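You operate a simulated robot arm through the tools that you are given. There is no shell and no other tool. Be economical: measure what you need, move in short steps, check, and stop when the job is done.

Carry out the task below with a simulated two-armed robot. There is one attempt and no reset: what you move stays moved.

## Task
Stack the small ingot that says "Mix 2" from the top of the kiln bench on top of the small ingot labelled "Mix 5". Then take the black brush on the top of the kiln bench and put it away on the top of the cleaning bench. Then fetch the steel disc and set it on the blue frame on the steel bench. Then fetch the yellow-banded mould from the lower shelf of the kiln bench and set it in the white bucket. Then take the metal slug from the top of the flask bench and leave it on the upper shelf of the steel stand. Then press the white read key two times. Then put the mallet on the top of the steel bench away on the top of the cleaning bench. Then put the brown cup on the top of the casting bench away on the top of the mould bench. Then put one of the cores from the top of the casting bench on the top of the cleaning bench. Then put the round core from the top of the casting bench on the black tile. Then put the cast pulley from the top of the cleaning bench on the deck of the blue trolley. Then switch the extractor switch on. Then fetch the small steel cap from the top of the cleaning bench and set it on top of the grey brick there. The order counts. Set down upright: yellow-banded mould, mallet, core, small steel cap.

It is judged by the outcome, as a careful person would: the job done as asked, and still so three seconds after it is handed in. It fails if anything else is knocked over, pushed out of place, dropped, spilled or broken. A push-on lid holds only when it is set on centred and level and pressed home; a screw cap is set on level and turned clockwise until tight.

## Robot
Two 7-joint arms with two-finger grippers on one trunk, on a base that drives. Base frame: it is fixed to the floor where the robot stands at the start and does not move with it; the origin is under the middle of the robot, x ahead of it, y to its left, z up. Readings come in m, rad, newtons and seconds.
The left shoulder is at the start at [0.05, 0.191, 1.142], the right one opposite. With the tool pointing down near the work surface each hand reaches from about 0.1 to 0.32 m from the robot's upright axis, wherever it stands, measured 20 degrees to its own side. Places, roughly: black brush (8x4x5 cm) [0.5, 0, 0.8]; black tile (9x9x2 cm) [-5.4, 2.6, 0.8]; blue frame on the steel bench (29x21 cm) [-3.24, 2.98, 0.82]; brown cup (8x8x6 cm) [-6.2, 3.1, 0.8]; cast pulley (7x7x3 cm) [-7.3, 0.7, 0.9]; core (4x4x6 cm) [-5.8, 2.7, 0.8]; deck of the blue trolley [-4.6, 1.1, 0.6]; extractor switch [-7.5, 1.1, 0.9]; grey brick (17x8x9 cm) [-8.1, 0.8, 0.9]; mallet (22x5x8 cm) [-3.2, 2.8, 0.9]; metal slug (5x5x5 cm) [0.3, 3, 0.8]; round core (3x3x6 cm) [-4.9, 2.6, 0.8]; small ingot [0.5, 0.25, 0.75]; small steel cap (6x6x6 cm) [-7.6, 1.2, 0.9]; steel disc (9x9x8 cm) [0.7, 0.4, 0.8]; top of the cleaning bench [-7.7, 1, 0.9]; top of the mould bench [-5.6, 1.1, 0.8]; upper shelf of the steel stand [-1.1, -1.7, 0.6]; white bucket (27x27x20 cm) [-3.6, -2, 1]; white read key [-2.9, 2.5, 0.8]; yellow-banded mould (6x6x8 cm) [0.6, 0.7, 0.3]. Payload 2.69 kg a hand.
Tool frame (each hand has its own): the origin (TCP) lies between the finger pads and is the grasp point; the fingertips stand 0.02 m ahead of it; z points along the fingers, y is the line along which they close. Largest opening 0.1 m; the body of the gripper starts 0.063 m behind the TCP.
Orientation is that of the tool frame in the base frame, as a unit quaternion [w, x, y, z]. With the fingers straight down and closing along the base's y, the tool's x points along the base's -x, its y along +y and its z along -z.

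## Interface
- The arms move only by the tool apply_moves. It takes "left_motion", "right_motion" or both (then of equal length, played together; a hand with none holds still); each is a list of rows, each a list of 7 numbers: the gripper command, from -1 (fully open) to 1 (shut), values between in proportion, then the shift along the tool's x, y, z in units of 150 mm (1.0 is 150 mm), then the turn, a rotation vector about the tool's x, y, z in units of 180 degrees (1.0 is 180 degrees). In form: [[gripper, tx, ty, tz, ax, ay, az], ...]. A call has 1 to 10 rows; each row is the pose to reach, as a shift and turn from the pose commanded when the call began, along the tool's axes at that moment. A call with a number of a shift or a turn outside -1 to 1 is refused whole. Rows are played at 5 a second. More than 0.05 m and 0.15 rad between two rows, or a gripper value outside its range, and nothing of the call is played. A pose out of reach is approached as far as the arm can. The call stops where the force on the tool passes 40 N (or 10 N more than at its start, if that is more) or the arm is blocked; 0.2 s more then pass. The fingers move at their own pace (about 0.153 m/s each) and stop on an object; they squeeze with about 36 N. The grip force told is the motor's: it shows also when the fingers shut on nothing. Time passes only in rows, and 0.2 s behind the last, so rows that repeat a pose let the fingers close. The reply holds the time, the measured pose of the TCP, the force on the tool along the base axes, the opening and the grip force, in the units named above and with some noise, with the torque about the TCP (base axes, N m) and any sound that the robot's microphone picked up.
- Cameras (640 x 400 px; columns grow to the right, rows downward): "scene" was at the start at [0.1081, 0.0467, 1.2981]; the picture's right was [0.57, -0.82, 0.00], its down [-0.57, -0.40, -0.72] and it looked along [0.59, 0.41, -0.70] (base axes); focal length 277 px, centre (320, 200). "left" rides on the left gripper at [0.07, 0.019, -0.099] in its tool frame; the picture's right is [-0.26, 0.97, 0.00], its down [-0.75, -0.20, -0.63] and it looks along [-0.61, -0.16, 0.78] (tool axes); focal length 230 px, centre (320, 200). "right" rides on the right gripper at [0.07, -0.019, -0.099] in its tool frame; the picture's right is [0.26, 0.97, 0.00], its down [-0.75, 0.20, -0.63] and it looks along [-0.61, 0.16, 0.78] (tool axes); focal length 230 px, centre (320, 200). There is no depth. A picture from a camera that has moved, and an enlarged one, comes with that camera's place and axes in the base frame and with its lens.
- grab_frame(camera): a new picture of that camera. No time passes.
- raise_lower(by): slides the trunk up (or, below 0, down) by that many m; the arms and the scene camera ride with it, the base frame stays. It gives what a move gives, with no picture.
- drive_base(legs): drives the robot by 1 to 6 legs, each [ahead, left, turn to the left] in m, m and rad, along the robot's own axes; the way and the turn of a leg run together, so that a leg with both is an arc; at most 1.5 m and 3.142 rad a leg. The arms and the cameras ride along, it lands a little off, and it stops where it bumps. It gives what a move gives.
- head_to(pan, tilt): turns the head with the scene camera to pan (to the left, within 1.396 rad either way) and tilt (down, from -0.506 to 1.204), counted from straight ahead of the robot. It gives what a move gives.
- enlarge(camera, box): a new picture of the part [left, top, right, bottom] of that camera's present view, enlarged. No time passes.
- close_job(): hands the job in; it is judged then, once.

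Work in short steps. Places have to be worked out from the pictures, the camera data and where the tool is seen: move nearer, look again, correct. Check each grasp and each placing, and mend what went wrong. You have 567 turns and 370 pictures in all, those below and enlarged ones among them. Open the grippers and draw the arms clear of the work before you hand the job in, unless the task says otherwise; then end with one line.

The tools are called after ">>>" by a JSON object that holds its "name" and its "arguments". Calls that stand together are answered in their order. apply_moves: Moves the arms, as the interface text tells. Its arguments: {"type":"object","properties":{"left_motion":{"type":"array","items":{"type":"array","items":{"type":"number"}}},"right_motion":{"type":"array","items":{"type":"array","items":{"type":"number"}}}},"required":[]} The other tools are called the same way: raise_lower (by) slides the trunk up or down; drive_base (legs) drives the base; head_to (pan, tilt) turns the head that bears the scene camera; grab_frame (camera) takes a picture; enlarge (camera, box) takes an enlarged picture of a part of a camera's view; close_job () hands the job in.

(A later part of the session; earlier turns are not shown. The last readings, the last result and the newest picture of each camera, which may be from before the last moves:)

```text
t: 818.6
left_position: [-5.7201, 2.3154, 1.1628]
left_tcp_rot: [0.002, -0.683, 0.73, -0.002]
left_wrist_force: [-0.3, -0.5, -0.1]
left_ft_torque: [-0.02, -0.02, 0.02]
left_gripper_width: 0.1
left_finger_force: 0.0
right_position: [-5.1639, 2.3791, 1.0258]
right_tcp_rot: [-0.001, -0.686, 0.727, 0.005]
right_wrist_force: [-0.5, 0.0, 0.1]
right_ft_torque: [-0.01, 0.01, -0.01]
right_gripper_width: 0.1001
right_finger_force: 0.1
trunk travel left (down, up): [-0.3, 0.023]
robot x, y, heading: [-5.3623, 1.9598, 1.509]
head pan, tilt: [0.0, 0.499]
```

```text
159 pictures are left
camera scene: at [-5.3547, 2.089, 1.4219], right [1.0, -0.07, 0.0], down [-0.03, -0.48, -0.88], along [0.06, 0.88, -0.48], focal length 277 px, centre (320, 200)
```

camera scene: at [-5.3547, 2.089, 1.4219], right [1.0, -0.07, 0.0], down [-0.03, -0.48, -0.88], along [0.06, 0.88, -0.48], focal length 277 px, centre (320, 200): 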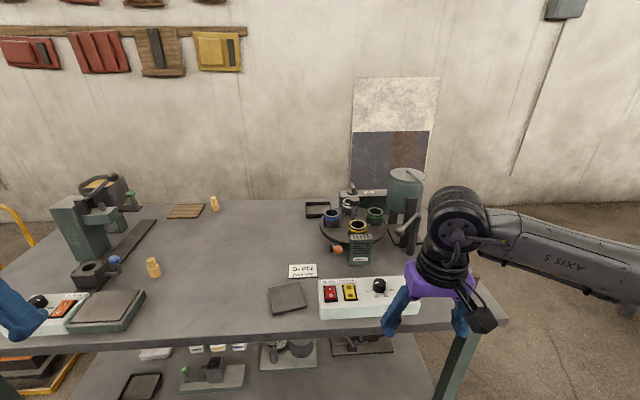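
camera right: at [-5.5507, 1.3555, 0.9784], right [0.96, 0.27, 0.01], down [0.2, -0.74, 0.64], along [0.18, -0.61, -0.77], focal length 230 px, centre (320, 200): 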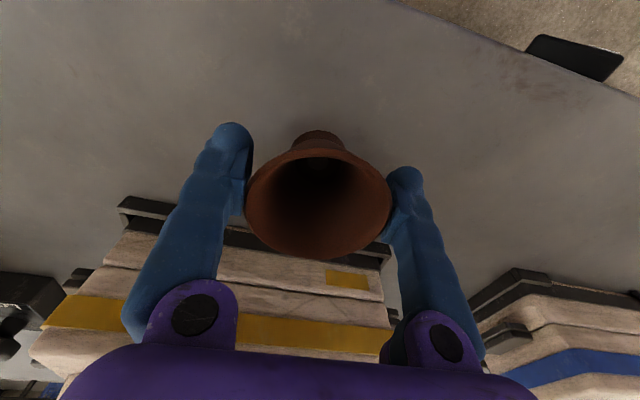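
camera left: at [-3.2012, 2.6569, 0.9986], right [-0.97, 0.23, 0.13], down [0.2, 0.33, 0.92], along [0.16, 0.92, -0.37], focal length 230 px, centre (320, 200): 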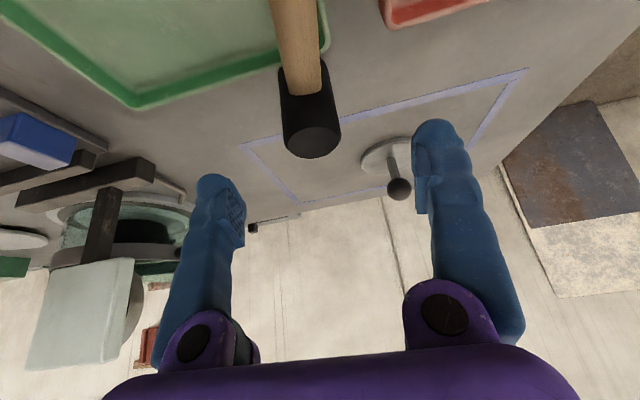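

Core A is at about (−5.815, 2.746). Drive left 0.62 and forward 0.2, trunk back to normal.

>>> {"name": "drive_base", "arguments": {"legs": [[0, 0, 0.062], [0, 0.62, 0], [0.2, 0, 0]]}}

>>> {"name": "raise_lower", "arguments": {"by": -0.1}}

>>> {"name": "grab_frame", "arguments": {"camera": "right"}}

>>> {"name": "grab_frame", "arguments": {"camera": "scene"}}

```text
t: 826.2
left_position: [-6.3662, 2.5017, 1.1611]
left_tcp_rot: [0.002, -0.703, 0.711, 0.0]
left_wrist_force: [0.0, 1.0, -0.2]
left_ft_torque: [-0.01, 0.01, 0.01]
left_gripper_width: 0.0999
left_finger_force: 0.0
right_position: [-5.8142, 2.597, 1.0238]
right_tcp_rot: [-0.002, -0.707, 0.708, 0.005]
right_wrist_force: [0.0, -0.1, 0.8]
right_ft_torque: [0.01, -0.02, 0.0]
right_gripper_width: 0.1
right_finger_force: 0.1
trunk travel left (down, up): [-0.3, 0.023]
robot x, y, heading: [-5.9873, 2.1637, 1.559]
head pan, tilt: [0.0, 0.499]
```

```text
t: 827.6
left_position: [-6.3663, 2.5012, 1.063]
left_tcp_rot: [0.002, -0.703, 0.711, 0.0]
left_wrist_force: [0.3, 0.2, 0.4]
left_ft_torque: [0.02, -0.02, -0.02]
left_gripper_width: 0.1001
left_finger_force: 0.1
right_position: [-5.8143, 2.596, 0.9254]
right_tcp_rot: [-0.002, -0.707, 0.708, 0.004]
right_wrist_force: [0.7, -0.2, -0.5]
right_ft_torque: [0.03, 0.02, 0.03]
right_gripper_width: 0.1001
right_finger_force: 0.0
trunk travel left (down, up): [-0.2, 0.123]
robot x, y, heading: [-5.9883, 2.1629, 1.56]
head pan, tilt: [0.0, 0.499]
```

```text
158 pictures are left
camera right: at [-5.7956, 2.526, 1.0242], right [-0.97, -0.26, 0.01], down [-0.19, 0.75, 0.64], along [-0.17, 0.61, -0.77], focal length 230 px, centre (320, 200)
```

right: 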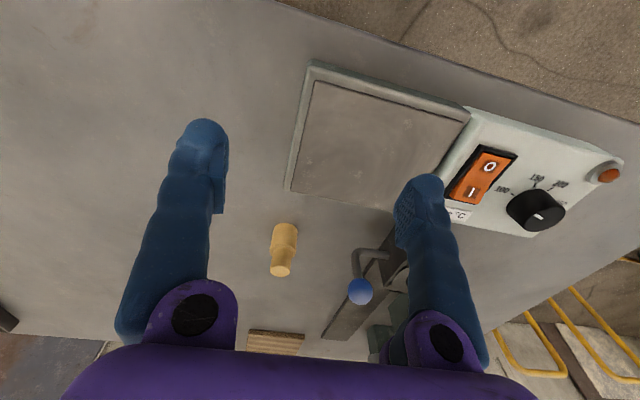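

```text
157 pictures are left
camera scene: at [-5.9887, 2.2959, 1.3221], right [1.0, -0.01, 0.0], down [0.0, -0.48, -0.88], along [0.01, 0.88, -0.48], focal length 277 px, centre (320, 200)
```

scene: 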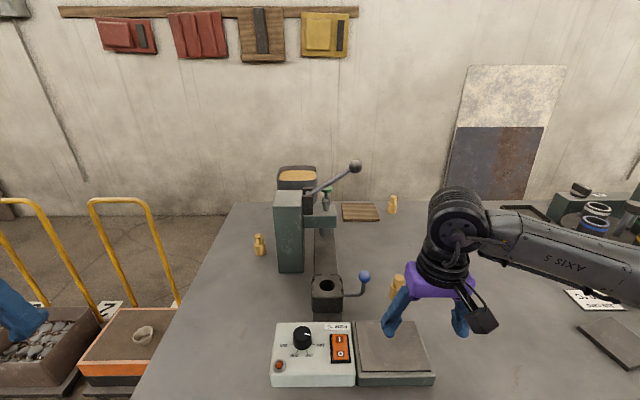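

Core A base ≈(−5.81, 2.747); a crank with a blue knob stands ~8 cm to its left, so I use a narrow opening (5.5 cm). Move above it.

>>> {"name": "apply_moves", "arguments": {"right_motion": [[-0.1, -0.25, 0, -0.05, 0, 0, 0], [-0.1, -0.5, 0, -0.05, 0, 0, 0], [-0.1, -0.75, -0.03, -0.05, 0, 0, 0], [-0.1, -0.99, -0.03, -0.05, 0, 0, 0], [-0.1, -0.99, -0.03, -0.05, 0, 0, 0]]}}

>>> {"name": "grab_frame", "arguments": {"camera": "right"}}

>>> {"name": "enlarge", "arguments": {"camera": "scene", "box": [260, 190, 480, 340]}}

```text
t: 828.8
left_position: [-6.3655, 2.5006, 1.0639]
left_tcp_rot: [0.002, -0.702, 0.712, -0.001]
left_wrist_force: [0.1, -0.1, -0.9]
left_ft_torque: [0.0, 0.05, 0.0]
left_gripper_width: 0.1
left_finger_force: 0.0
right_position: [-5.8078, 2.7474, 0.9299]
right_tcp_rot: [-0.002, -0.707, 0.708, 0.006]
right_wrist_force: [-1.0, -0.3, 1.2]
right_ft_torque: [0.0, 0.03, 0.01]
right_gripper_width: 0.055
right_finger_force: 0.0
trunk travel left (down, up): [-0.2, 0.123]
robot x, y, heading: [-5.9901, 2.1655, 1.564]
head pan, tilt: [0.0, 0.499]
```

```text
156 pictures are left
camera right: at [-5.789, 2.6768, 1.0286], right [-0.97, -0.26, 0.01], down [-0.19, 0.75, 0.64], along [-0.17, 0.61, -0.77], focal length 230 px, centre (320, 200)
```

right: 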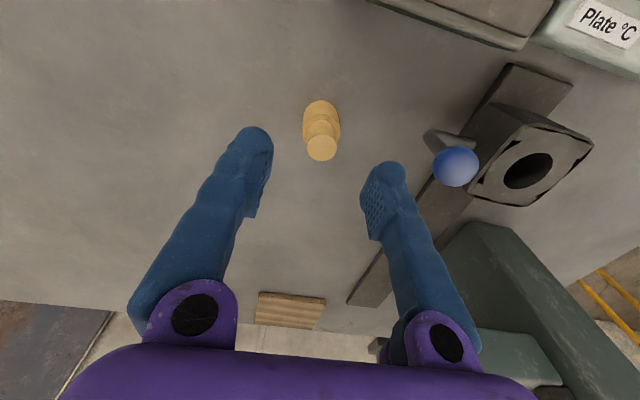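

```text
2.67 times, centred on (370, 265) of scene
camera zoom: at [-5.9885, 2.2958, 1.3221], right [1.0, -0.01, 0.0], down [0.0, -0.48, -0.88], along [0.01, 0.88, -0.48], focal length 738 px, centre (187, 27)
```

zoom: 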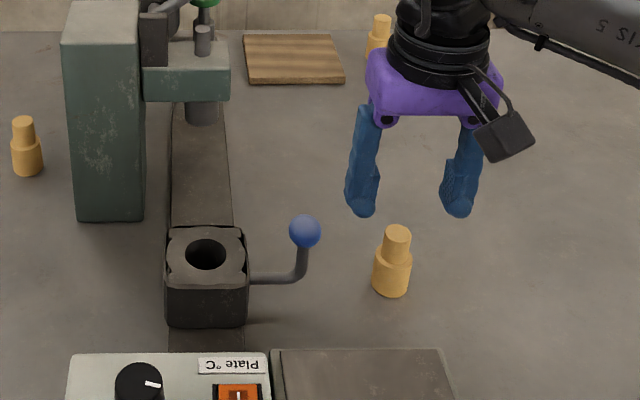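

Core exactly below the TCP; the knob is 11 cm away. Descend and close on the body.

>>> {"name": "apply_moves", "arguments": {"right_motion": [[-0.1, 0, 0, 0.2, 0, 0, 0], [-0.1, 0, 0, 0.4, 0, 0, 0], [-0.1, 0, 0, 0.54, 0, 0, 0], [-0.1, 0, 0, 0.54, 0, 0, 0], [1, 0, 0, 0.54, 0, 0, 0], [1, 0, 0, 0.54, 0, 0, 0], [1, 0, 0, 0.54, 0, 0, 0]]}}

>>> {"name": "grab_frame", "arguments": {"camera": "right"}}

```text
t: 830.4
left_position: [-6.3673, 2.5004, 1.0632]
left_tcp_rot: [0.001, -0.702, 0.712, -0.001]
left_wrist_force: [0.4, 1.0, -0.4]
left_ft_torque: [-0.02, 0.01, 0.01]
left_gripper_width: 0.0999
left_finger_force: 0.1
right_position: [-5.8097, 2.7446, 0.8508]
right_tcp_rot: [-0.001, -0.707, 0.708, 0.006]
right_wrist_force: [1.2, -0.7, -0.7]
right_ft_torque: [-0.01, 0.01, 0.01]
right_gripper_width: 0.0291
right_finger_force: 36.4
trunk travel left (down, up): [-0.2, 0.123]
robot x, y, heading: [-5.9886, 2.1624, 1.563]
head pan, tilt: [0.0, 0.499]
```

```text
154 pictures are left
camera right: at [-5.7908, 2.6739, 0.9494], right [-0.97, -0.26, 0.01], down [-0.19, 0.75, 0.64], along [-0.17, 0.61, -0.77], focal length 230 px, centre (320, 200)
```

right: 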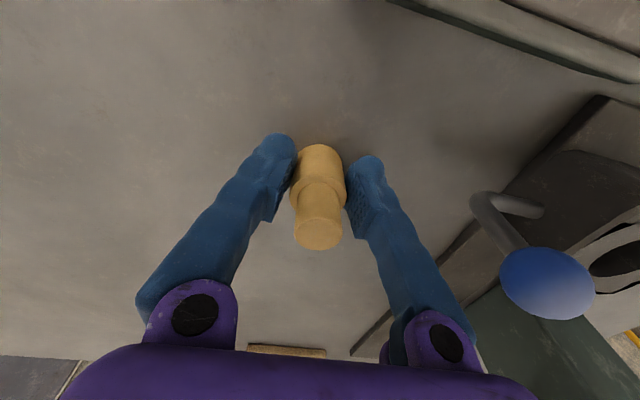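

Core gripped (0.029). Lift, retract, then drive to the cleaning bench's north side.

>>> {"name": "apply_moves", "arguments": {"right_motion": [[1, 0, 0, -0.15, 0, 0, 0], [1, 0, 0, -0.45, 0, 0, 0], [1, 0, 0, -0.75, 0, 0, 0], [1, 0.25, 0, -0.9, 0, 0, 0], [1, 0.55, 0, -0.98, 0, 0, 0], [1, 0.85, 0, -0.98, 0, 0, 0]]}}

>>> {"name": "drive_base", "arguments": {"legs": [[-0.24, 0, 0], [0, 0, 1.575], [1.12, 0, 0], [0, 0, 1.565]]}}

>>> {"name": "head_to", "arguments": {"pan": -0.1, "tilt": 0.7}}

>>> {"name": "grab_frame", "arguments": {"camera": "scene"}}

```text
t: 831.8
left_position: [-6.3653, 2.5002, 1.063]
left_tcp_rot: [0.002, -0.703, 0.711, 0.002]
left_wrist_force: [0.4, -0.4, 0.4]
left_ft_torque: [0.03, 0.0, 0.0]
left_gripper_width: 0.1
left_finger_force: 0.1
right_position: [-5.8087, 2.6161, 0.9944]
right_tcp_rot: [-0.002, -0.706, 0.708, 0.005]
right_wrist_force: [-0.3, 0.8, -1.1]
right_ft_torque: [-0.01, -0.03, 0.01]
right_gripper_width: 0.0291
right_finger_force: 35.6
trunk travel left (down, up): [-0.2, 0.123]
robot x, y, heading: [-5.9906, 2.164, 1.561]
head pan, tilt: [0.0, 0.499]
```

```text
t: 846.6
left_position: [-6.7568, 1.6129, 1.0623]
left_tcp_rot: [-0.001, 0.712, 0.703, -0.002]
left_wrist_force: [0.2, -0.1, 0.0]
left_ft_torque: [0.0, -0.01, -0.01]
left_gripper_width: 0.1001
left_finger_force: 0.1
right_position: [-7.3126, 1.4979, 0.9935]
right_tcp_rot: [0.006, 0.708, 0.706, 0.001]
right_wrist_force: [-0.4, -0.2, -0.6]
right_ft_torque: [0.01, -0.02, 0.02]
right_gripper_width: 0.029
right_finger_force: 36.1
trunk travel left (down, up): [-0.2, 0.123]
robot x, y, heading: [-7.1265, 1.9481, -1.58]
head pan, tilt: [0.0, 0.499]
```

```text
t: 847.3
left_position: [-6.756, 1.6129, 1.0621]
left_tcp_rot: [0.0, 0.711, 0.703, -0.002]
left_wrist_force: [0.3, 0.4, 0.3]
left_ft_torque: [-0.02, -0.05, -0.02]
left_gripper_width: 0.0999
left_finger_force: 0.0
right_position: [-7.3123, 1.4985, 0.9943]
right_tcp_rot: [0.006, 0.708, 0.706, 0.002]
right_wrist_force: [-0.2, 0.4, 0.3]
right_ft_torque: [-0.01, 0.02, -0.01]
right_gripper_width: 0.0293
right_finger_force: 36.3
trunk travel left (down, up): [-0.2, 0.123]
robot x, y, heading: [-7.1334, 1.9507, -1.583]
head pan, tilt: [-0.099, 0.7]
```

```text
153 pictures are left
camera scene: at [-7.1397, 1.8244, 1.3043], right [-0.99, 0.11, 0.0], down [0.07, 0.64, -0.77], along [-0.08, -0.76, -0.64], focal length 277 px, centre (320, 200)
```

scene: 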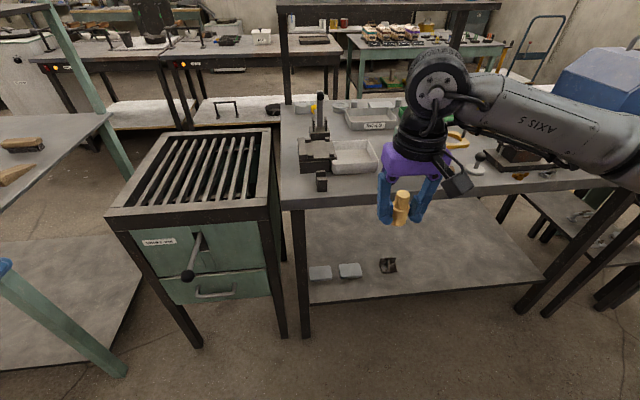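

Small vise right edge at x≈−7.22; the core goes to (−7.30, 1.245). Drive 0.22 forward.

>>> {"name": "drive_base", "arguments": {"legs": [[0.22, 0, 0.012]]}}

>>> {"name": "grab_frame", "arguments": {"camera": "right"}}

>>> {"name": "grab_frame", "arguments": {"camera": "scene"}}

```text
t: 849.0
left_position: [-6.7525, 1.3965, 1.0629]
left_tcp_rot: [-0.001, 0.708, 0.707, -0.002]
left_wrist_force: [-0.1, -0.6, 0.8]
left_ft_torque: [0.01, -0.05, -0.03]
left_gripper_width: 0.1002
left_finger_force: 0.1
right_position: [-7.3067, 1.2767, 0.994]
right_tcp_rot: [0.004, 0.703, 0.711, 0.002]
right_wrist_force: [0.4, -0.8, -0.9]
right_ft_torque: [0.03, -0.01, -0.02]
right_gripper_width: 0.0289
right_finger_force: 35.9
trunk travel left (down, up): [-0.2, 0.123]
robot x, y, heading: [-7.1344, 1.732, -1.567]
head pan, tilt: [-0.099, 0.7]
```

```text
152 pictures are left
camera right: at [-7.3288, 1.3457, 1.0932], right [0.96, 0.27, 0.01], down [0.2, -0.75, 0.63], along [0.18, -0.61, -0.77], focal length 230 px, centre (320, 200)
```

right: 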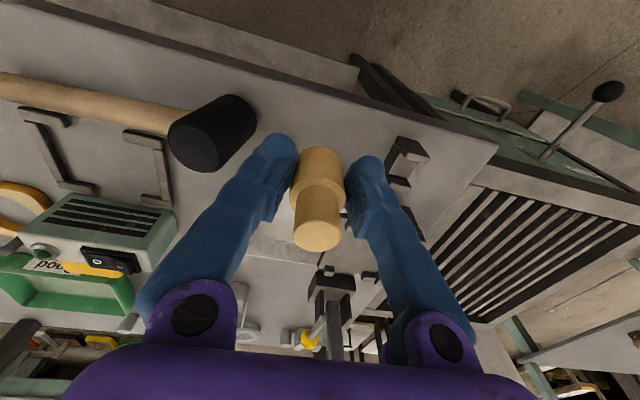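

```text
151 pictures are left
camera scene: at [-7.139, 1.6039, 1.3042], right [-1.0, 0.1, 0.0], down [0.06, 0.64, -0.76], along [-0.07, -0.76, -0.64], focal length 277 px, centre (320, 200)
```

scene: 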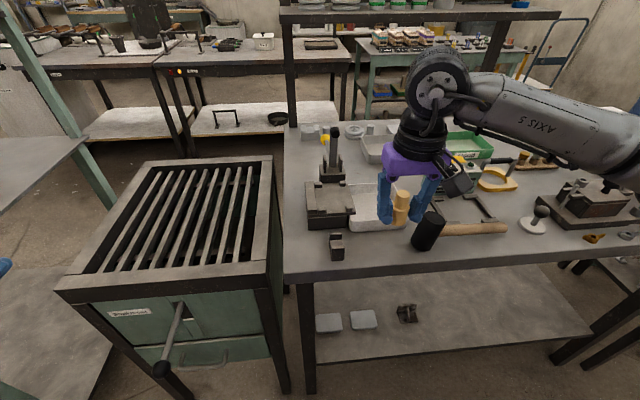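

>>> {"name": "apply_moves", "arguments": {"right_motion": [[1, -0.1, 0.05, 0, 0, 0, 0], [1, -0.21, 0.05, 0.1, 0, 0, 0], [1, -0.21, 0.05, 0.35, 0, 0, 0], [1, -0.21, 0.05, 0.6, 0, 0, 0], [1, -0.21, 0.05, 0.6, 0, 0, 0]]}}

>>> {"name": "enlarge", "arguments": {"camera": "scene", "box": [280, 120, 560, 295]}}

```text
t: 850.2
left_position: [-6.7525, 1.3982, 1.0629]
left_tcp_rot: [0.0, 0.707, 0.707, -0.003]
left_wrist_force: [0.7, -0.2, -1.2]
left_ft_torque: [-0.03, 0.01, 0.02]
left_gripper_width: 0.1001
left_finger_force: 0.0
right_position: [-7.2992, 1.2442, 0.9042]
right_tcp_rot: [0.006, 0.703, 0.711, 0.003]
right_wrist_force: [0.8, -0.3, -0.8]
right_ft_torque: [0.02, -0.01, 0.0]
right_gripper_width: 0.0291
right_finger_force: 35.8
trunk travel left (down, up): [-0.2, 0.123]
robot x, y, heading: [-7.1315, 1.7304, -1.567]
head pan, tilt: [-0.099, 0.7]
```

```text
2.29 times, centred on (420, 208) of scene
camera zoom: at [-7.1389, 1.6048, 1.3043], right [-1.0, 0.1, 0.0], down [0.06, 0.64, -0.77], along [-0.07, -0.76, -0.64], focal length 633 px, centre (91, 183)
```

zoom: 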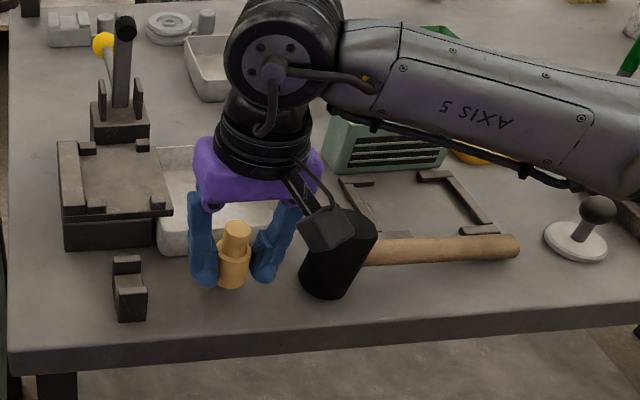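

Good spacing. Creep down to contact.

>>> {"name": "apply_moves", "arguments": {"right_motion": [[1, 0, 0, 0.03, 0, 0, 0], [1, 0, 0, 0.06, 0, 0, 0], [1, 0, 0, 0.08, 0, 0, 0], [1, 0, 0, 0.1, 0, 0, 0], [1, 0, 0, 0.12, 0, 0, 0], [1, 0, 0, 0.12, 0, 0, 0]]}}

```text
t: 851.6
left_position: [-6.7526, 1.3997, 1.0646]
left_tcp_rot: [0.001, 0.707, 0.707, -0.003]
left_wrist_force: [-0.5, 0.4, 0.5]
left_ft_torque: [0.02, 0.01, 0.01]
left_gripper_width: 0.0997
left_finger_force: 0.0
right_position: [-7.2982, 1.2444, 0.8891]
right_tcp_rot: [0.01, 0.704, 0.71, 0.0]
right_wrist_force: [-7.0, 5.0, 32.3]
right_ft_torque: [0.06, 0.17, -0.02]
right_gripper_width: 0.0289
right_finger_force: 36.1
trunk travel left (down, up): [-0.2, 0.123]
robot x, y, heading: [-7.1304, 1.7307, -1.57]
head pan, tilt: [-0.099, 0.7]
```

Contact at the expected height. Ease, open a little, and rise.

>>> {"name": "apply_moves", "arguments": {"right_motion": [[1, 0, 0, -0.015, 0, 0, 0], [0.25, 0, 0, -0.015, 0, 0, 0], [0.1, 0, 0, -0.015, 0, 0, 0], [0.1, 0, 0, -0.015, 0, 0, 0], [0.1, 0, 0, -0.2, 0, 0, 0], [0.1, 0, 0, -0.45, 0, 0, 0], [0.1, 0, 0, -0.75, 0, 0, 0]]}}

>>> {"name": "enlarge", "arguments": {"camera": "scene", "box": [280, 120, 560, 295]}}

```text
t: 853.2
left_position: [-6.7522, 1.3974, 1.0623]
left_tcp_rot: [0.0, 0.707, 0.707, -0.003]
left_wrist_force: [0.2, 0.1, -0.7]
left_ft_torque: [-0.02, -0.01, -0.01]
left_gripper_width: 0.1
left_finger_force: 0.2
right_position: [-7.302, 1.2435, 1.0014]
right_tcp_rot: [0.005, 0.703, 0.711, 0.002]
right_wrist_force: [0.0, 0.1, 0.8]
right_ft_torque: [0.02, 0.02, 0.02]
right_gripper_width: 0.0449
right_finger_force: 0.1
trunk travel left (down, up): [-0.2, 0.123]
robot x, y, heading: [-7.1321, 1.732, -1.573]
head pan, tilt: [-0.099, 0.7]
```

```text
2.29 times, centred on (420, 208) of scene
camera zoom: at [-7.1387, 1.605, 1.3043], right [-1.0, 0.1, 0.0], down [0.06, 0.64, -0.77], along [-0.07, -0.76, -0.64], focal length 633 px, centre (91, 183)
```

zoom: 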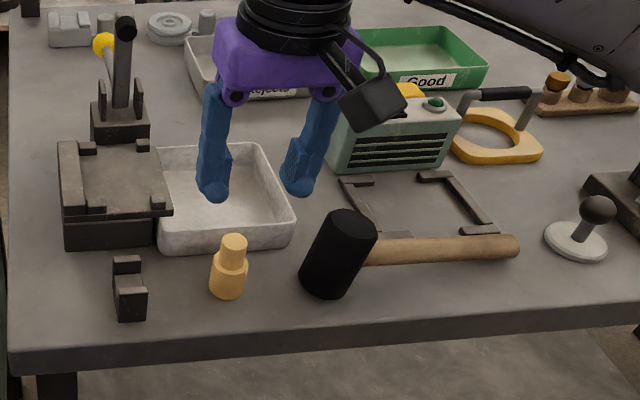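

The core stands upright. Next the round core on the casting bench: drive back east.

>>> {"name": "apply_moves", "arguments": {"right_motion": [[-0.3, 0.25, 0, 0, 0, 0, 0], [-0.3, 0.5, 0, 0, 0, 0, 0], [-0.3, 0.6, 0, 0, 0, 0, 0]]}}

>>> {"name": "drive_base", "arguments": {"legs": [[-0.22, 0, 0], [0, 0, 1.573], [1.0, 0, 0], [0.95, 0, 0], [0, 0, 1.57]]}}

>>> {"name": "head_to", "arguments": {"pan": 0.0, "tilt": 0.6}}

>>> {"name": "grab_frame", "arguments": {"camera": "scene"}}

```text
t: 854.0
left_position: [-6.7533, 1.3967, 1.063]
left_tcp_rot: [-0.001, 0.708, 0.707, -0.003]
left_wrist_force: [0.2, 0.6, -0.3]
left_ft_torque: [0.01, 0.01, 0.0]
left_gripper_width: 0.0999
left_finger_force: 0.0
right_position: [-7.3019, 1.3358, 0.9996]
right_tcp_rot: [0.005, 0.704, 0.711, 0.002]
right_wrist_force: [0.3, -0.3, -0.4]
right_ft_torque: [0.01, -0.01, 0.0]
right_gripper_width: 0.0648
right_finger_force: 0.2
trunk travel left (down, up): [-0.2, 0.123]
robot x, y, heading: [-7.1304, 1.7276, -1.573]
head pan, tilt: [-0.099, 0.7]
```

```text
t: 872.8
left_position: [-5.5613, 2.3157, 1.062]
left_tcp_rot: [-0.002, 0.71, -0.705, 0.0]
left_wrist_force: [0.7, -0.2, -0.7]
left_ft_torque: [-0.03, 0.01, 0.0]
left_gripper_width: 0.0998
left_finger_force: 0.1
right_position: [-5.0131, 2.382, 0.999]
right_tcp_rot: [0.002, 0.713, -0.702, -0.005]
right_wrist_force: [0.3, -0.7, -0.5]
right_ft_torque: [0.01, -0.01, 0.03]
right_gripper_width: 0.0651
right_finger_force: 0.0
trunk travel left (down, up): [-0.2, 0.123]
robot x, y, heading: [-5.1839, 1.9879, 1.579]
head pan, tilt: [-0.099, 0.7]
```

```text
t: 873.4
left_position: [-5.5621, 2.3161, 1.0633]
left_tcp_rot: [-0.003, 0.71, -0.704, 0.0]
left_wrist_force: [-1.1, -0.4, 0.1]
left_ft_torque: [0.02, 0.01, -0.02]
left_gripper_width: 0.0998
left_finger_force: 0.1
right_position: [-5.0121, 2.3815, 0.9983]
right_tcp_rot: [0.002, 0.712, -0.702, -0.005]
right_wrist_force: [-0.3, 0.0, -0.5]
right_ft_torque: [0.04, 0.0, 0.02]
right_gripper_width: 0.0651
right_finger_force: 0.0
trunk travel left (down, up): [-0.2, 0.123]
robot x, y, heading: [-5.1788, 1.9881, 1.575]
head pan, tilt: [0.0, 0.6]
```

```text
148 pictures are left
camera scene: at [-5.1801, 2.1154, 1.3129], right [1.0, 0.01, 0.0], down [0.0, -0.57, -0.82], along [-0.01, 0.82, -0.57], focal length 277 px, centre (320, 200)
```

scene: 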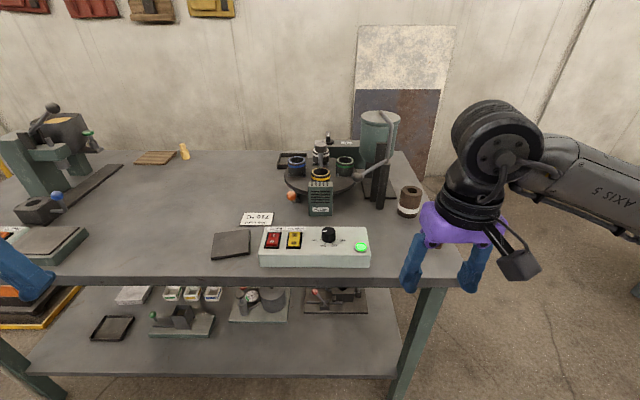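

>>> {"name": "grab_frame", "arguments": {"camera": "right"}}

```text
147 pictures are left
camera right: at [-4.9922, 2.3115, 1.0978], right [-0.96, -0.27, 0.01], down [-0.21, 0.74, 0.64], along [-0.18, 0.61, -0.77], focal length 230 px, centre (320, 200)
```

right: 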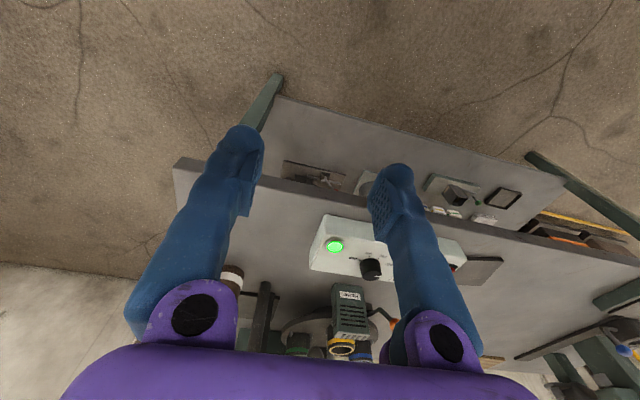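

>>> {"name": "enlarge", "arguments": {"camera": "scene", "box": [200, 120, 480, 295]}}

```text
2.29 times, centred on (340, 208) of scene
camera zoom: at [-5.1801, 2.1154, 1.3129], right [1.0, 0.01, 0.0], down [0.0, -0.57, -0.82], along [-0.01, 0.82, -0.57], focal length 633 px, centre (274, 183)
```

zoom: 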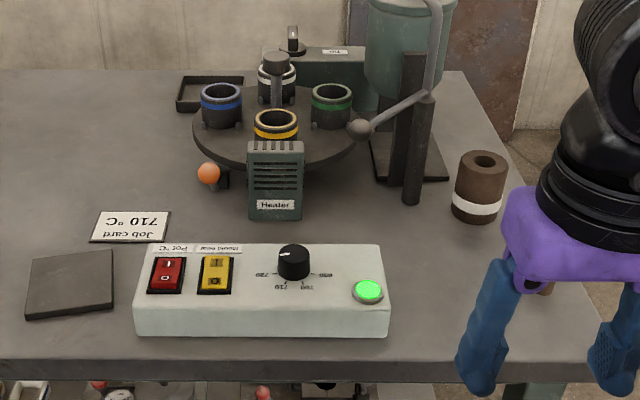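

The round core shows between the fingers, near (−4.90, 2.60). Drive 0.11 right and look again.

>>> {"name": "drive_base", "arguments": {"legs": [[0.0, -0.11, 0]]}}

>>> {"name": "grab_frame", "arguments": {"camera": "right"}}

```text
t: 875.0
left_position: [-5.4537, 2.317, 1.062]
left_tcp_rot: [-0.002, 0.709, -0.706, 0.0]
left_wrist_force: [0.4, 0.6, 0.1]
left_ft_torque: [-0.03, 0.0, 0.03]
left_gripper_width: 0.1001
left_finger_force: 0.1
right_position: [-4.9035, 2.3828, 0.9989]
right_tcp_rot: [0.002, 0.713, -0.701, -0.006]
right_wrist_force: [0.6, 0.0, 0.9]
right_ft_torque: [0.01, 0.01, -0.02]
right_gripper_width: 0.065
right_finger_force: 0.1
trunk travel left (down, up): [-0.2, 0.123]
robot x, y, heading: [-5.0729, 1.9905, 1.581]
head pan, tilt: [0.0, 0.6]
```

```text
145 pictures are left
camera right: at [-4.8838, 2.3124, 1.0977], right [-0.96, -0.27, 0.01], down [-0.21, 0.74, 0.64], along [-0.18, 0.61, -0.77], focal length 230 px, centre (320, 200)
```

right: 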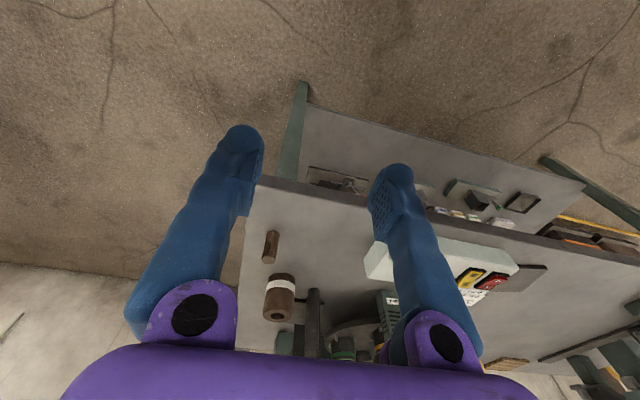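

Round core at (−4.890, 2.622). Drive 0.17 forward, then place the hand above it.

>>> {"name": "drive_base", "arguments": {"legs": [[0.17, 0, -0.01]]}}

>>> {"name": "apply_moves", "arguments": {"right_motion": [[-0.3, -0.2, -0.05, 0.1, 0, 0, 0], [-0.3, -0.42, -0.08, 0.25, 0, 0, 0], [-0.3, -0.42, -0.08, 0.42, 0, 0, 0], [-0.3, -0.42, -0.08, 0.42, 0, 0, 0]]}}

>>> {"name": "grab_frame", "arguments": {"camera": "right"}}

```text
t: 876.5
left_position: [-5.451, 2.4851, 1.0625]
left_tcp_rot: [0.002, -0.706, 0.708, 0.0]
left_wrist_force: [0.0, 0.6, 1.1]
left_ft_torque: [-0.01, -0.01, -0.02]
left_gripper_width: 0.1
left_finger_force: 0.0
right_position: [-4.901, 2.5463, 0.9987]
right_tcp_rot: [0.003, 0.71, -0.704, -0.004]
right_wrist_force: [-0.5, -0.7, 0.0]
right_ft_torque: [-0.04, -0.04, -0.03]
right_gripper_width: 0.0651
right_finger_force: 0.0
trunk travel left (down, up): [-0.2, 0.123]
robot x, y, heading: [-5.0711, 2.1508, 1.573]
head pan, tilt: [0.0, 0.6]
```

```text
t: 877.5
left_position: [-5.4508, 2.4851, 1.0624]
left_tcp_rot: [0.002, -0.706, 0.708, 0.0]
left_wrist_force: [0.0, 0.1, -0.5]
left_ft_torque: [-0.02, -0.01, -0.04]
left_gripper_width: 0.1
left_finger_force: 0.1
right_position: [-4.8902, 2.6096, 0.9356]
right_tcp_rot: [0.002, 0.709, -0.705, -0.005]
right_wrist_force: [0.1, 0.0, -0.4]
right_ft_torque: [-0.01, -0.01, 0.02]
right_gripper_width: 0.0651
right_finger_force: 0.0
trunk travel left (down, up): [-0.2, 0.123]
robot x, y, heading: [-5.0694, 2.1532, 1.573]
head pan, tilt: [0.0, 0.6]
```

```text
144 pictures are left
camera right: at [-4.8722, 2.5392, 1.0351], right [-0.96, -0.27, 0.01], down [-0.2, 0.75, 0.64], along [-0.18, 0.61, -0.77], focal length 230 px, centre (320, 200)
```

right: 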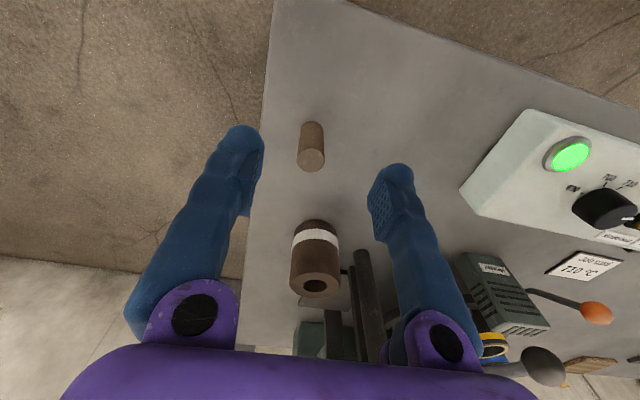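

>>> {"name": "apply_moves", "arguments": {"right_motion": [[-0.3, -0.09, 0.005, 0.1, 0, 0, 0], [-0.3, -0.09, 0.005, 0.35, 0, 0, 0], [-0.3, -0.09, 0.005, 0.56, 0, 0, 0], [-0.3, -0.09, 0.005, 0.56, 0, 0, 0], [1, -0.09, 0.005, 0.56, 0, 0, 0], [1, -0.09, 0.005, 0.56, 0, 0, 0], [1, -0.09, 0.005, 0.56, 0, 0, 0]]}}

>>> {"name": "grab_frame", "arguments": {"camera": "right"}}

```text
t: 879.1
left_position: [-5.4512, 2.4842, 1.0626]
left_tcp_rot: [0.002, -0.705, 0.709, 0.001]
left_wrist_force: [-0.1, 0.3, -0.5]
left_ft_torque: [-0.01, 0.0, 0.0]
left_gripper_width: 0.0997
left_finger_force: 0.0
right_position: [-4.8928, 2.6237, 0.8511]
right_tcp_rot: [0.002, 0.71, -0.704, -0.005]
right_wrist_force: [-0.8, -0.3, -0.2]
right_ft_torque: [-0.02, 0.02, -0.01]
right_gripper_width: 0.0206
right_finger_force: 35.9
trunk travel left (down, up): [-0.2, 0.123]
robot x, y, heading: [-5.074, 2.1514, 1.573]
head pan, tilt: [0.0, 0.6]
```

```text
143 pictures are left
camera right: at [-4.8734, 2.5528, 0.9508], right [-0.96, -0.27, 0.01], down [-0.2, 0.75, 0.64], along [-0.18, 0.61, -0.77], focal length 230 px, centre (320, 200)
```

right: 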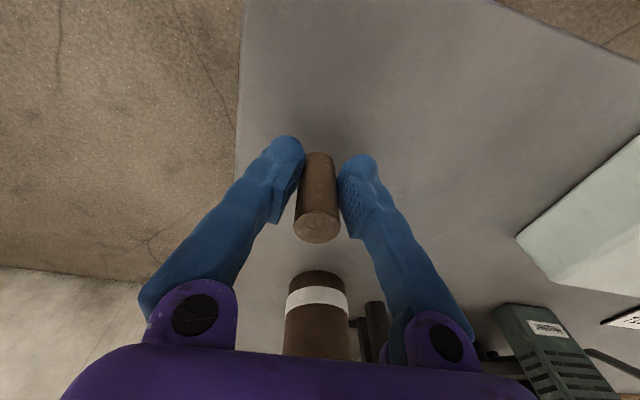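

Gripped. Lift 12 cm and drive left 0.5 m to the black tile (≈(−5.401, 2.615)).

>>> {"name": "apply_moves", "arguments": {"right_motion": [[1, 0, 0, -0.2, 0, 0, 0], [1, 0, 0, -0.5, 0, 0, 0], [1, 0, 0, -0.8, 0, 0, 0], [1, 0, 0, -0.8, 0, 0, 0]]}}

>>> {"name": "drive_base", "arguments": {"legs": [[0, 0.505, 0]]}}

>>> {"name": "grab_frame", "arguments": {"camera": "right"}}

>>> {"name": "grab_frame", "arguments": {"camera": "scene"}}

```text
t: 880.1
left_position: [-5.4506, 2.4842, 1.0626]
left_tcp_rot: [0.003, -0.706, 0.709, 0.0]
left_wrist_force: [0.7, -0.4, 0.3]
left_ft_torque: [-0.01, 0.02, 0.02]
left_gripper_width: 0.1001
left_finger_force: 0.0
right_position: [-4.8904, 2.621, 0.9745]
right_tcp_rot: [0.002, 0.71, -0.705, -0.005]
right_wrist_force: [0.2, 0.5, 0.2]
right_ft_torque: [-0.01, -0.01, 0.04]
right_gripper_width: 0.0204
right_finger_force: 36.0
trunk travel left (down, up): [-0.2, 0.123]
robot x, y, heading: [-5.0737, 2.1559, 1.574]
head pan, tilt: [0.0, 0.6]
```

```text
t: 885.1
left_position: [-5.9663, 2.4849, 1.063]
left_tcp_rot: [0.002, -0.706, 0.708, 0.0]
left_wrist_force: [0.5, 0.1, 1.3]
left_ft_torque: [-0.01, -0.02, -0.02]
left_gripper_width: 0.1002
left_finger_force: 0.1
right_position: [-5.407, 2.6208, 0.9743]
right_tcp_rot: [0.003, 0.71, -0.705, -0.005]
right_wrist_force: [-0.4, 0.3, -0.3]
right_ft_torque: [-0.03, 0.01, 0.03]
right_gripper_width: 0.0206
right_finger_force: 36.2
trunk travel left (down, up): [-0.2, 0.123]
robot x, y, heading: [-5.5858, 2.1516, 1.57]
head pan, tilt: [0.0, 0.6]
```

```text
142 pictures are left
camera right: at [-5.3872, 2.5514, 1.0728], right [-0.96, -0.26, 0.01], down [-0.2, 0.75, 0.64], along [-0.17, 0.61, -0.77], focal length 230 px, centre (320, 200)
```

right: 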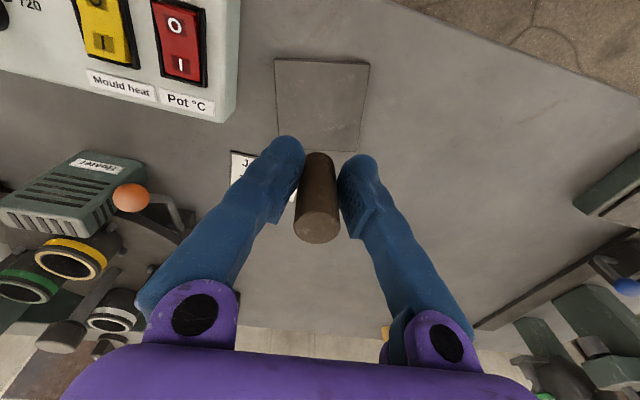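

```text
141 pictures are left
camera scene: at [-5.5878, 2.2808, 1.3129], right [1.0, 0.0, 0.0], down [0.0, -0.56, -0.83], along [0.0, 0.83, -0.56], focal length 277 px, centre (320, 200)
```

scene: 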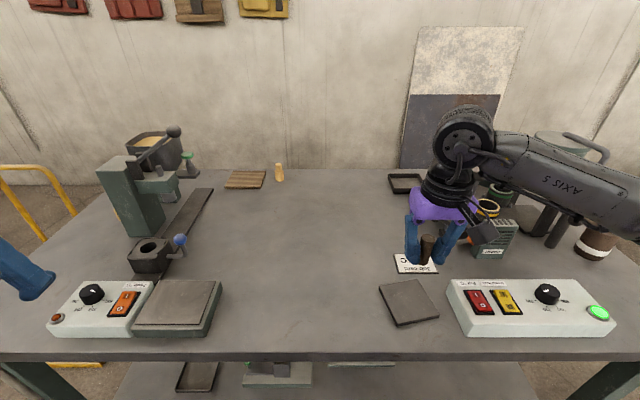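

The tile's centre is right beneath. Lower, then creep to contact.

>>> {"name": "apply_moves", "arguments": {"right_motion": [[1, 0.02, 0, 0.25, 0, 0, 0], [1, 0.02, 0, 0.5, 0, 0, 0], [1, 0.02, 0, 0.6, 0, 0, 0], [1, 0.02, 0, 0.63, 0, 0, 0], [1, 0.02, 0, 0.63, 0, 0, 0]]}}

>>> {"name": "grab_frame", "arguments": {"camera": "right"}}

```text
t: 886.3
left_position: [-5.9669, 2.4854, 1.0635]
left_tcp_rot: [0.003, -0.706, 0.708, 0.0]
left_wrist_force: [-0.3, -0.2, 0.0]
left_ft_torque: [0.01, -0.02, -0.02]
left_gripper_width: 0.1
left_finger_force: 0.2
right_position: [-5.4082, 2.6177, 0.8787]
right_tcp_rot: [0.003, 0.71, -0.705, -0.006]
right_wrist_force: [0.3, -0.4, 1.1]
right_ft_torque: [-0.01, 0.02, 0.0]
right_gripper_width: 0.0204
right_finger_force: 36.0
trunk travel left (down, up): [-0.2, 0.123]
robot x, y, heading: [-5.5852, 2.1543, 1.569]
head pan, tilt: [0.0, 0.6]
```

```text
140 pictures are left
camera right: at [-5.3892, 2.5473, 0.9769], right [-0.96, -0.26, 0.01], down [-0.2, 0.75, 0.64], along [-0.17, 0.61, -0.77], focal length 230 px, centre (320, 200)
```

right: 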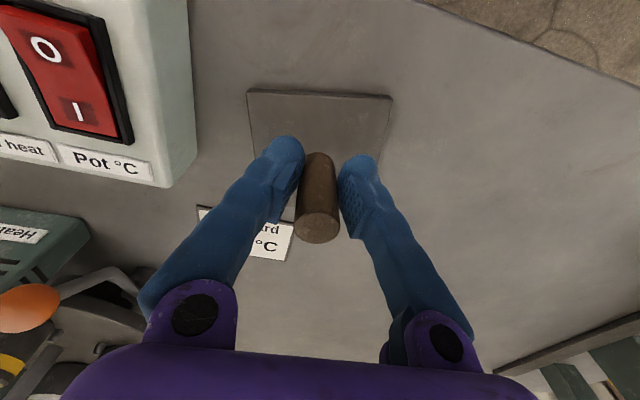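

>>> {"name": "apply_moves", "arguments": {"right_motion": [[1, -0.02, 0, 0.02, 0, 0, 0], [1, -0.02, 0, 0.04, 0, 0, 0], [1, -0.02, 0, 0.06, 0, 0, 0], [1, -0.02, 0, 0.08, 0, 0, 0], [1, -0.02, 0, 0.08, 0, 0, 0]]}}

```text
t: 887.5
left_position: [-5.9672, 2.4848, 1.0632]
left_tcp_rot: [0.002, -0.706, 0.708, 0.0]
left_wrist_force: [-0.5, -0.6, 0.2]
left_ft_torque: [0.03, -0.01, 0.01]
left_gripper_width: 0.0997
left_finger_force: 0.0
right_position: [-5.4083, 2.6215, 0.8657]
right_tcp_rot: [0.002, 0.71, -0.704, -0.005]
right_wrist_force: [0.0, 0.2, -0.9]
right_ft_torque: [0.03, -0.02, -0.01]
right_gripper_width: 0.0206
right_finger_force: 36.0
trunk travel left (down, up): [-0.2, 0.123]
robot x, y, heading: [-5.5859, 2.1459, 1.57]
head pan, tilt: [0.0, 0.6]
```

>>> {"name": "apply_moves", "arguments": {"right_motion": [[1, 0, 0, 0.02, 0, 0, 0], [1, 0, 0, 0.035, 0, 0, 0], [1, 0, 0, 0.05, 0, 0, 0], [1, 0, 0, 0.065, 0, 0, 0], [1, 0, 0, 0.065, 0, 0, 0]]}}

>>> {"name": "grab_frame", "arguments": {"camera": "right"}}

```text
t: 888.7
left_position: [-5.9667, 2.4815, 1.0638]
left_tcp_rot: [0.003, -0.706, 0.708, 0.001]
left_wrist_force: [-0.1, -0.2, -0.2]
left_ft_torque: [0.02, 0.02, 0.0]
left_gripper_width: 0.0999
left_finger_force: 0.1
right_position: [-5.4093, 2.6219, 0.8607]
right_tcp_rot: [0.0, 0.708, -0.706, -0.009]
right_wrist_force: [5.4, -3.6, 36.3]
right_ft_torque: [0.1, -0.05, -0.06]
right_gripper_width: 0.0203
right_finger_force: 35.8
trunk travel left (down, up): [-0.2, 0.123]
robot x, y, heading: [-5.5882, 2.1501, 1.573]
head pan, tilt: [0.0, 0.6]
```

```text
139 pictures are left
camera right: at [-5.389, 2.5513, 0.9592], right [-0.96, -0.26, 0.01], down [-0.2, 0.74, 0.64], along [-0.17, 0.62, -0.77], focal length 230 px, centre (320, 200)
```

right: 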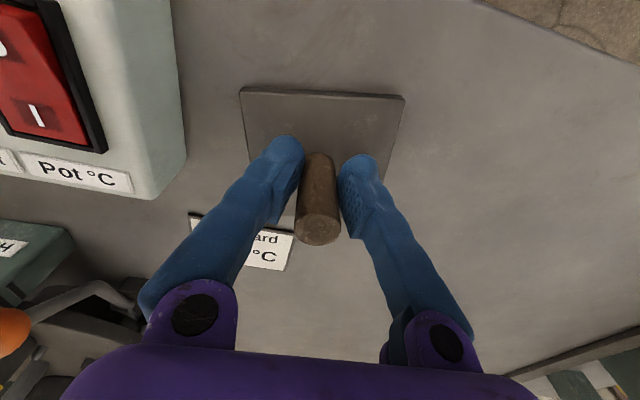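

Contact on the tile. Ease, open a little, rise.

>>> {"name": "apply_moves", "arguments": {"right_motion": [[1, 0, 0, -0.018, 0, 0, 0], [0.4, 0, 0, -0.018, 0, 0, 0], [0.2, 0, 0, -0.018, 0, 0, 0], [0.2, 0, 0, -0.018, 0, 0, 0], [0.2, 0, 0, -0.2, 0, 0, 0], [0.2, 0, 0, -0.5, 0, 0, 0], [0.2, 0, 0, -0.8, 0, 0, 0]]}}

>>> {"name": "enlarge", "arguments": {"camera": "scene", "box": [330, 220, 490, 340]}}

>>> {"name": "grab_frame", "arguments": {"camera": "right"}}

```text
t: 890.3
left_position: [-5.968, 2.4843, 1.0628]
left_tcp_rot: [0.002, -0.706, 0.708, 0.0]
left_wrist_force: [0.3, 0.6, -0.4]
left_ft_torque: [-0.01, -0.03, 0.0]
left_gripper_width: 0.1
left_finger_force: 0.0
right_position: [-5.4037, 2.6239, 0.9769]
right_tcp_rot: [0.002, 0.71, -0.704, -0.006]
right_wrist_force: [-0.5, 0.0, -0.3]
right_ft_torque: [0.04, 0.01, -0.05]
right_gripper_width: 0.0402
right_finger_force: 0.2
trunk travel left (down, up): [-0.2, 0.123]
robot x, y, heading: [-5.5898, 2.1537, 1.57]
head pan, tilt: [0.0, 0.6]
```

```text
3.33 times, centred on (410, 280) of scene
camera zoom: at [-5.588, 2.2806, 1.3129], right [1.0, 0.0, 0.0], down [0.0, -0.56, -0.83], along [0.0, 0.83, -0.56], focal length 923 px, centre (20, -67)
```

zoom: 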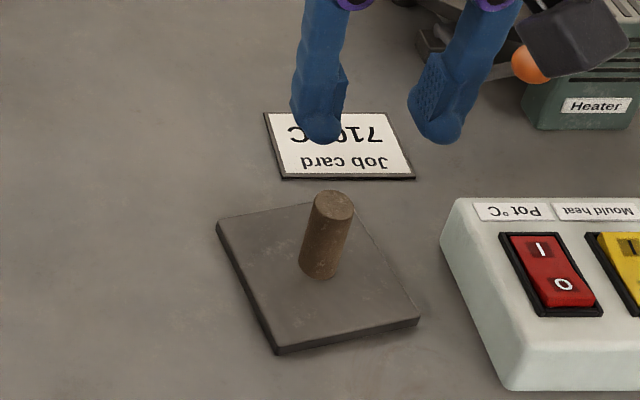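

```text
137 pictures are left
camera right: at [-5.3845, 2.5528, 1.0757], right [-0.96, -0.26, 0.01], down [-0.2, 0.75, 0.64], along [-0.17, 0.61, -0.77], focal length 230 px, centre (320, 200)
```

right: 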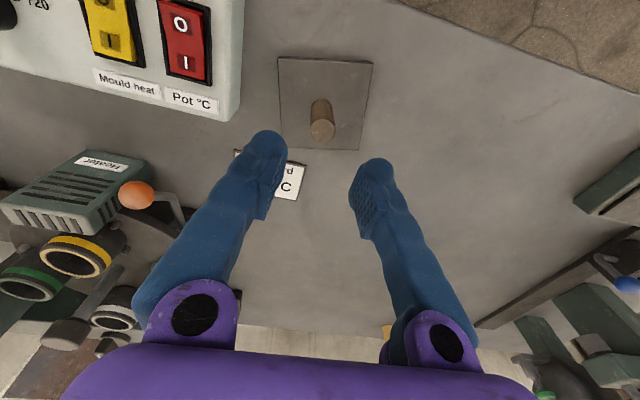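

The round core stands on the tile. Next the pulley: retract the hand and drive round to the south corridor.

>>> {"name": "apply_moves", "arguments": {"right_motion": [[0.2, 0.25, 0, -0.1, 0, 0, 0], [0.2, 0.55, 0, -0.2, 0, 0, 0], [0.2, 0.8, 0, -0.2, 0, 0, 0]]}}

>>> {"name": "drive_base", "arguments": {"legs": [[-0.22, 0, 0], [0, 0, -1.57], [1.0, 0, 0], [0.95, 0, 0]]}}

```text
t: 891.1
left_position: [-5.9668, 2.4845, 1.0629]
left_tcp_rot: [0.003, -0.706, 0.708, 0.0]
left_wrist_force: [0.1, -0.6, -0.2]
left_ft_torque: [0.0, 0.01, 0.01]
left_gripper_width: 0.1002
left_finger_force: 0.1
right_position: [-5.402, 2.5015, 1.0056]
right_tcp_rot: [0.002, 0.709, -0.705, -0.006]
right_wrist_force: [0.1, 0.4, -0.3]
right_ft_torque: [0.03, 0.04, 0.01]
right_gripper_width: 0.04
right_finger_force: 0.1
trunk travel left (down, up): [-0.2, 0.123]
robot x, y, heading: [-5.5861, 2.1491, 1.573]
head pan, tilt: [0.0, 0.6]
```

```text
t: 905.7
left_position: [-3.3447, 2.3165, 1.0629]
left_tcp_rot: [0.0, 0.009, 1.0, -0.002]
left_wrist_force: [0.8, -0.1, 0.0]
left_ft_torque: [-0.03, 0.02, 0.0]
left_gripper_width: 0.0999
left_finger_force: 0.0
right_position: [-3.334, 1.7506, 1.006]
right_tcp_rot: [0.002, 0.004, 1.0, 0.006]
right_wrist_force: [-1.0, 0.6, -1.3]
right_ft_torque: [-0.02, 0.02, 0.03]
right_gripper_width: 0.0399
right_finger_force: 0.1
trunk travel left (down, up): [-0.2, 0.123]
robot x, y, heading: [-3.6783, 1.9413, -0.011]
head pan, tilt: [0.0, 0.6]
```

>>> {"name": "drive_base", "arguments": {"legs": [[0, -0.95, 0.011], [0, -0.92, 0], [0, 0, 3.14]]}}

>>> {"name": "head_to", "arguments": {"pan": -0.6, "tilt": 0.5}}

>>> {"name": "grab_frame", "arguments": {"camera": "scene"}}

```text
t: 929.7
left_position: [-4.0097, -0.2957, 1.0634]
left_tcp_rot: [-0.002, 1.0, 0.026, -0.002]
left_wrist_force: [-0.8, -0.5, -0.1]
left_ft_torque: [0.01, -0.01, -0.02]
left_gripper_width: 0.1
left_finger_force: 0.1
right_position: [-4.0591, 0.2671, 1.005]
right_tcp_rot: [0.005, 0.999, 0.032, -0.002]
right_wrist_force: [-0.2, -0.3, -0.5]
right_ft_torque: [0.0, -0.05, -0.02]
right_gripper_width: 0.0401
right_finger_force: 0.1
trunk travel left (down, up): [-0.2, 0.123]
robot x, y, heading: [-3.7006, 0.1001, -3.092]
head pan, tilt: [0.0, 0.6]
```

```text
t: 930.7
left_position: [-4.0093, -0.2968, 1.0624]
left_tcp_rot: [-0.002, 1.0, 0.027, -0.001]
left_wrist_force: [-0.3, 0.5, 0.8]
left_ft_torque: [0.0, 0.02, 0.03]
left_gripper_width: 0.1
left_finger_force: 0.0
right_position: [-4.059, 0.2671, 1.0056]
right_tcp_rot: [0.005, 0.999, 0.032, -0.003]
right_wrist_force: [0.0, 0.8, -0.6]
right_ft_torque: [0.02, 0.01, -0.01]
right_gripper_width: 0.0403
right_finger_force: 0.0
trunk travel left (down, up): [-0.2, 0.123]
robot x, y, heading: [-3.6989, 0.1, -3.082]
head pan, tilt: [-0.6, 0.499]
```

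```text
136 pictures are left
camera scene: at [-3.8158, 0.1454, 1.322], right [0.52, 0.86, 0.0], down [0.41, -0.25, -0.88], along [-0.75, 0.45, -0.48], focal length 277 px, centre (320, 200)
```

scene: 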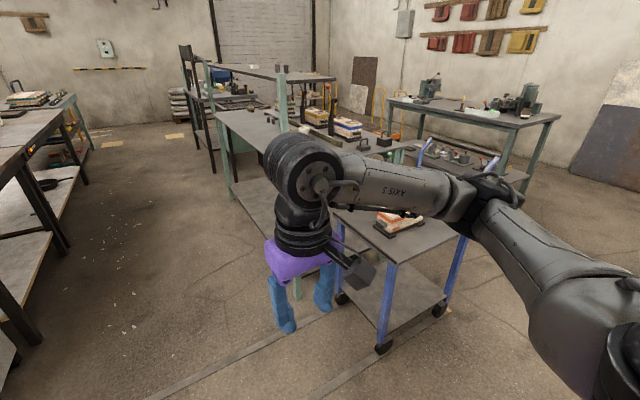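

>>> {"name": "drive_base", "arguments": {"legs": [[0, 0, -0.06], [1.3, 0, 0], [1.3, 0, 0]]}}

```text
t: 935.5
left_position: [-4.8921, -0.3012, 1.0635]
left_tcp_rot: [-0.005, 1.0, 0.009, -0.004]
left_wrist_force: [0.8, 0.2, -0.6]
left_ft_torque: [0.01, 0.0, 0.0]
left_gripper_width: 0.1002
left_finger_force: 0.0
right_position: [-4.9215, 0.2675, 1.0062]
right_tcp_rot: [0.002, 1.0, 0.008, 0.0]
right_wrist_force: [-0.9, -0.5, -0.5]
right_ft_torque: [0.0, 0.04, 0.0]
right_gripper_width: 0.0399
right_finger_force: 0.1
trunk travel left (down, up): [-0.2, 0.123]
robot x, y, heading: [-4.5687, 0.088, -3.118]
head pan, tilt: [-0.6, 0.499]
stopped in leg 2: the robot was blocked; the commanded pose is now the measured one
```

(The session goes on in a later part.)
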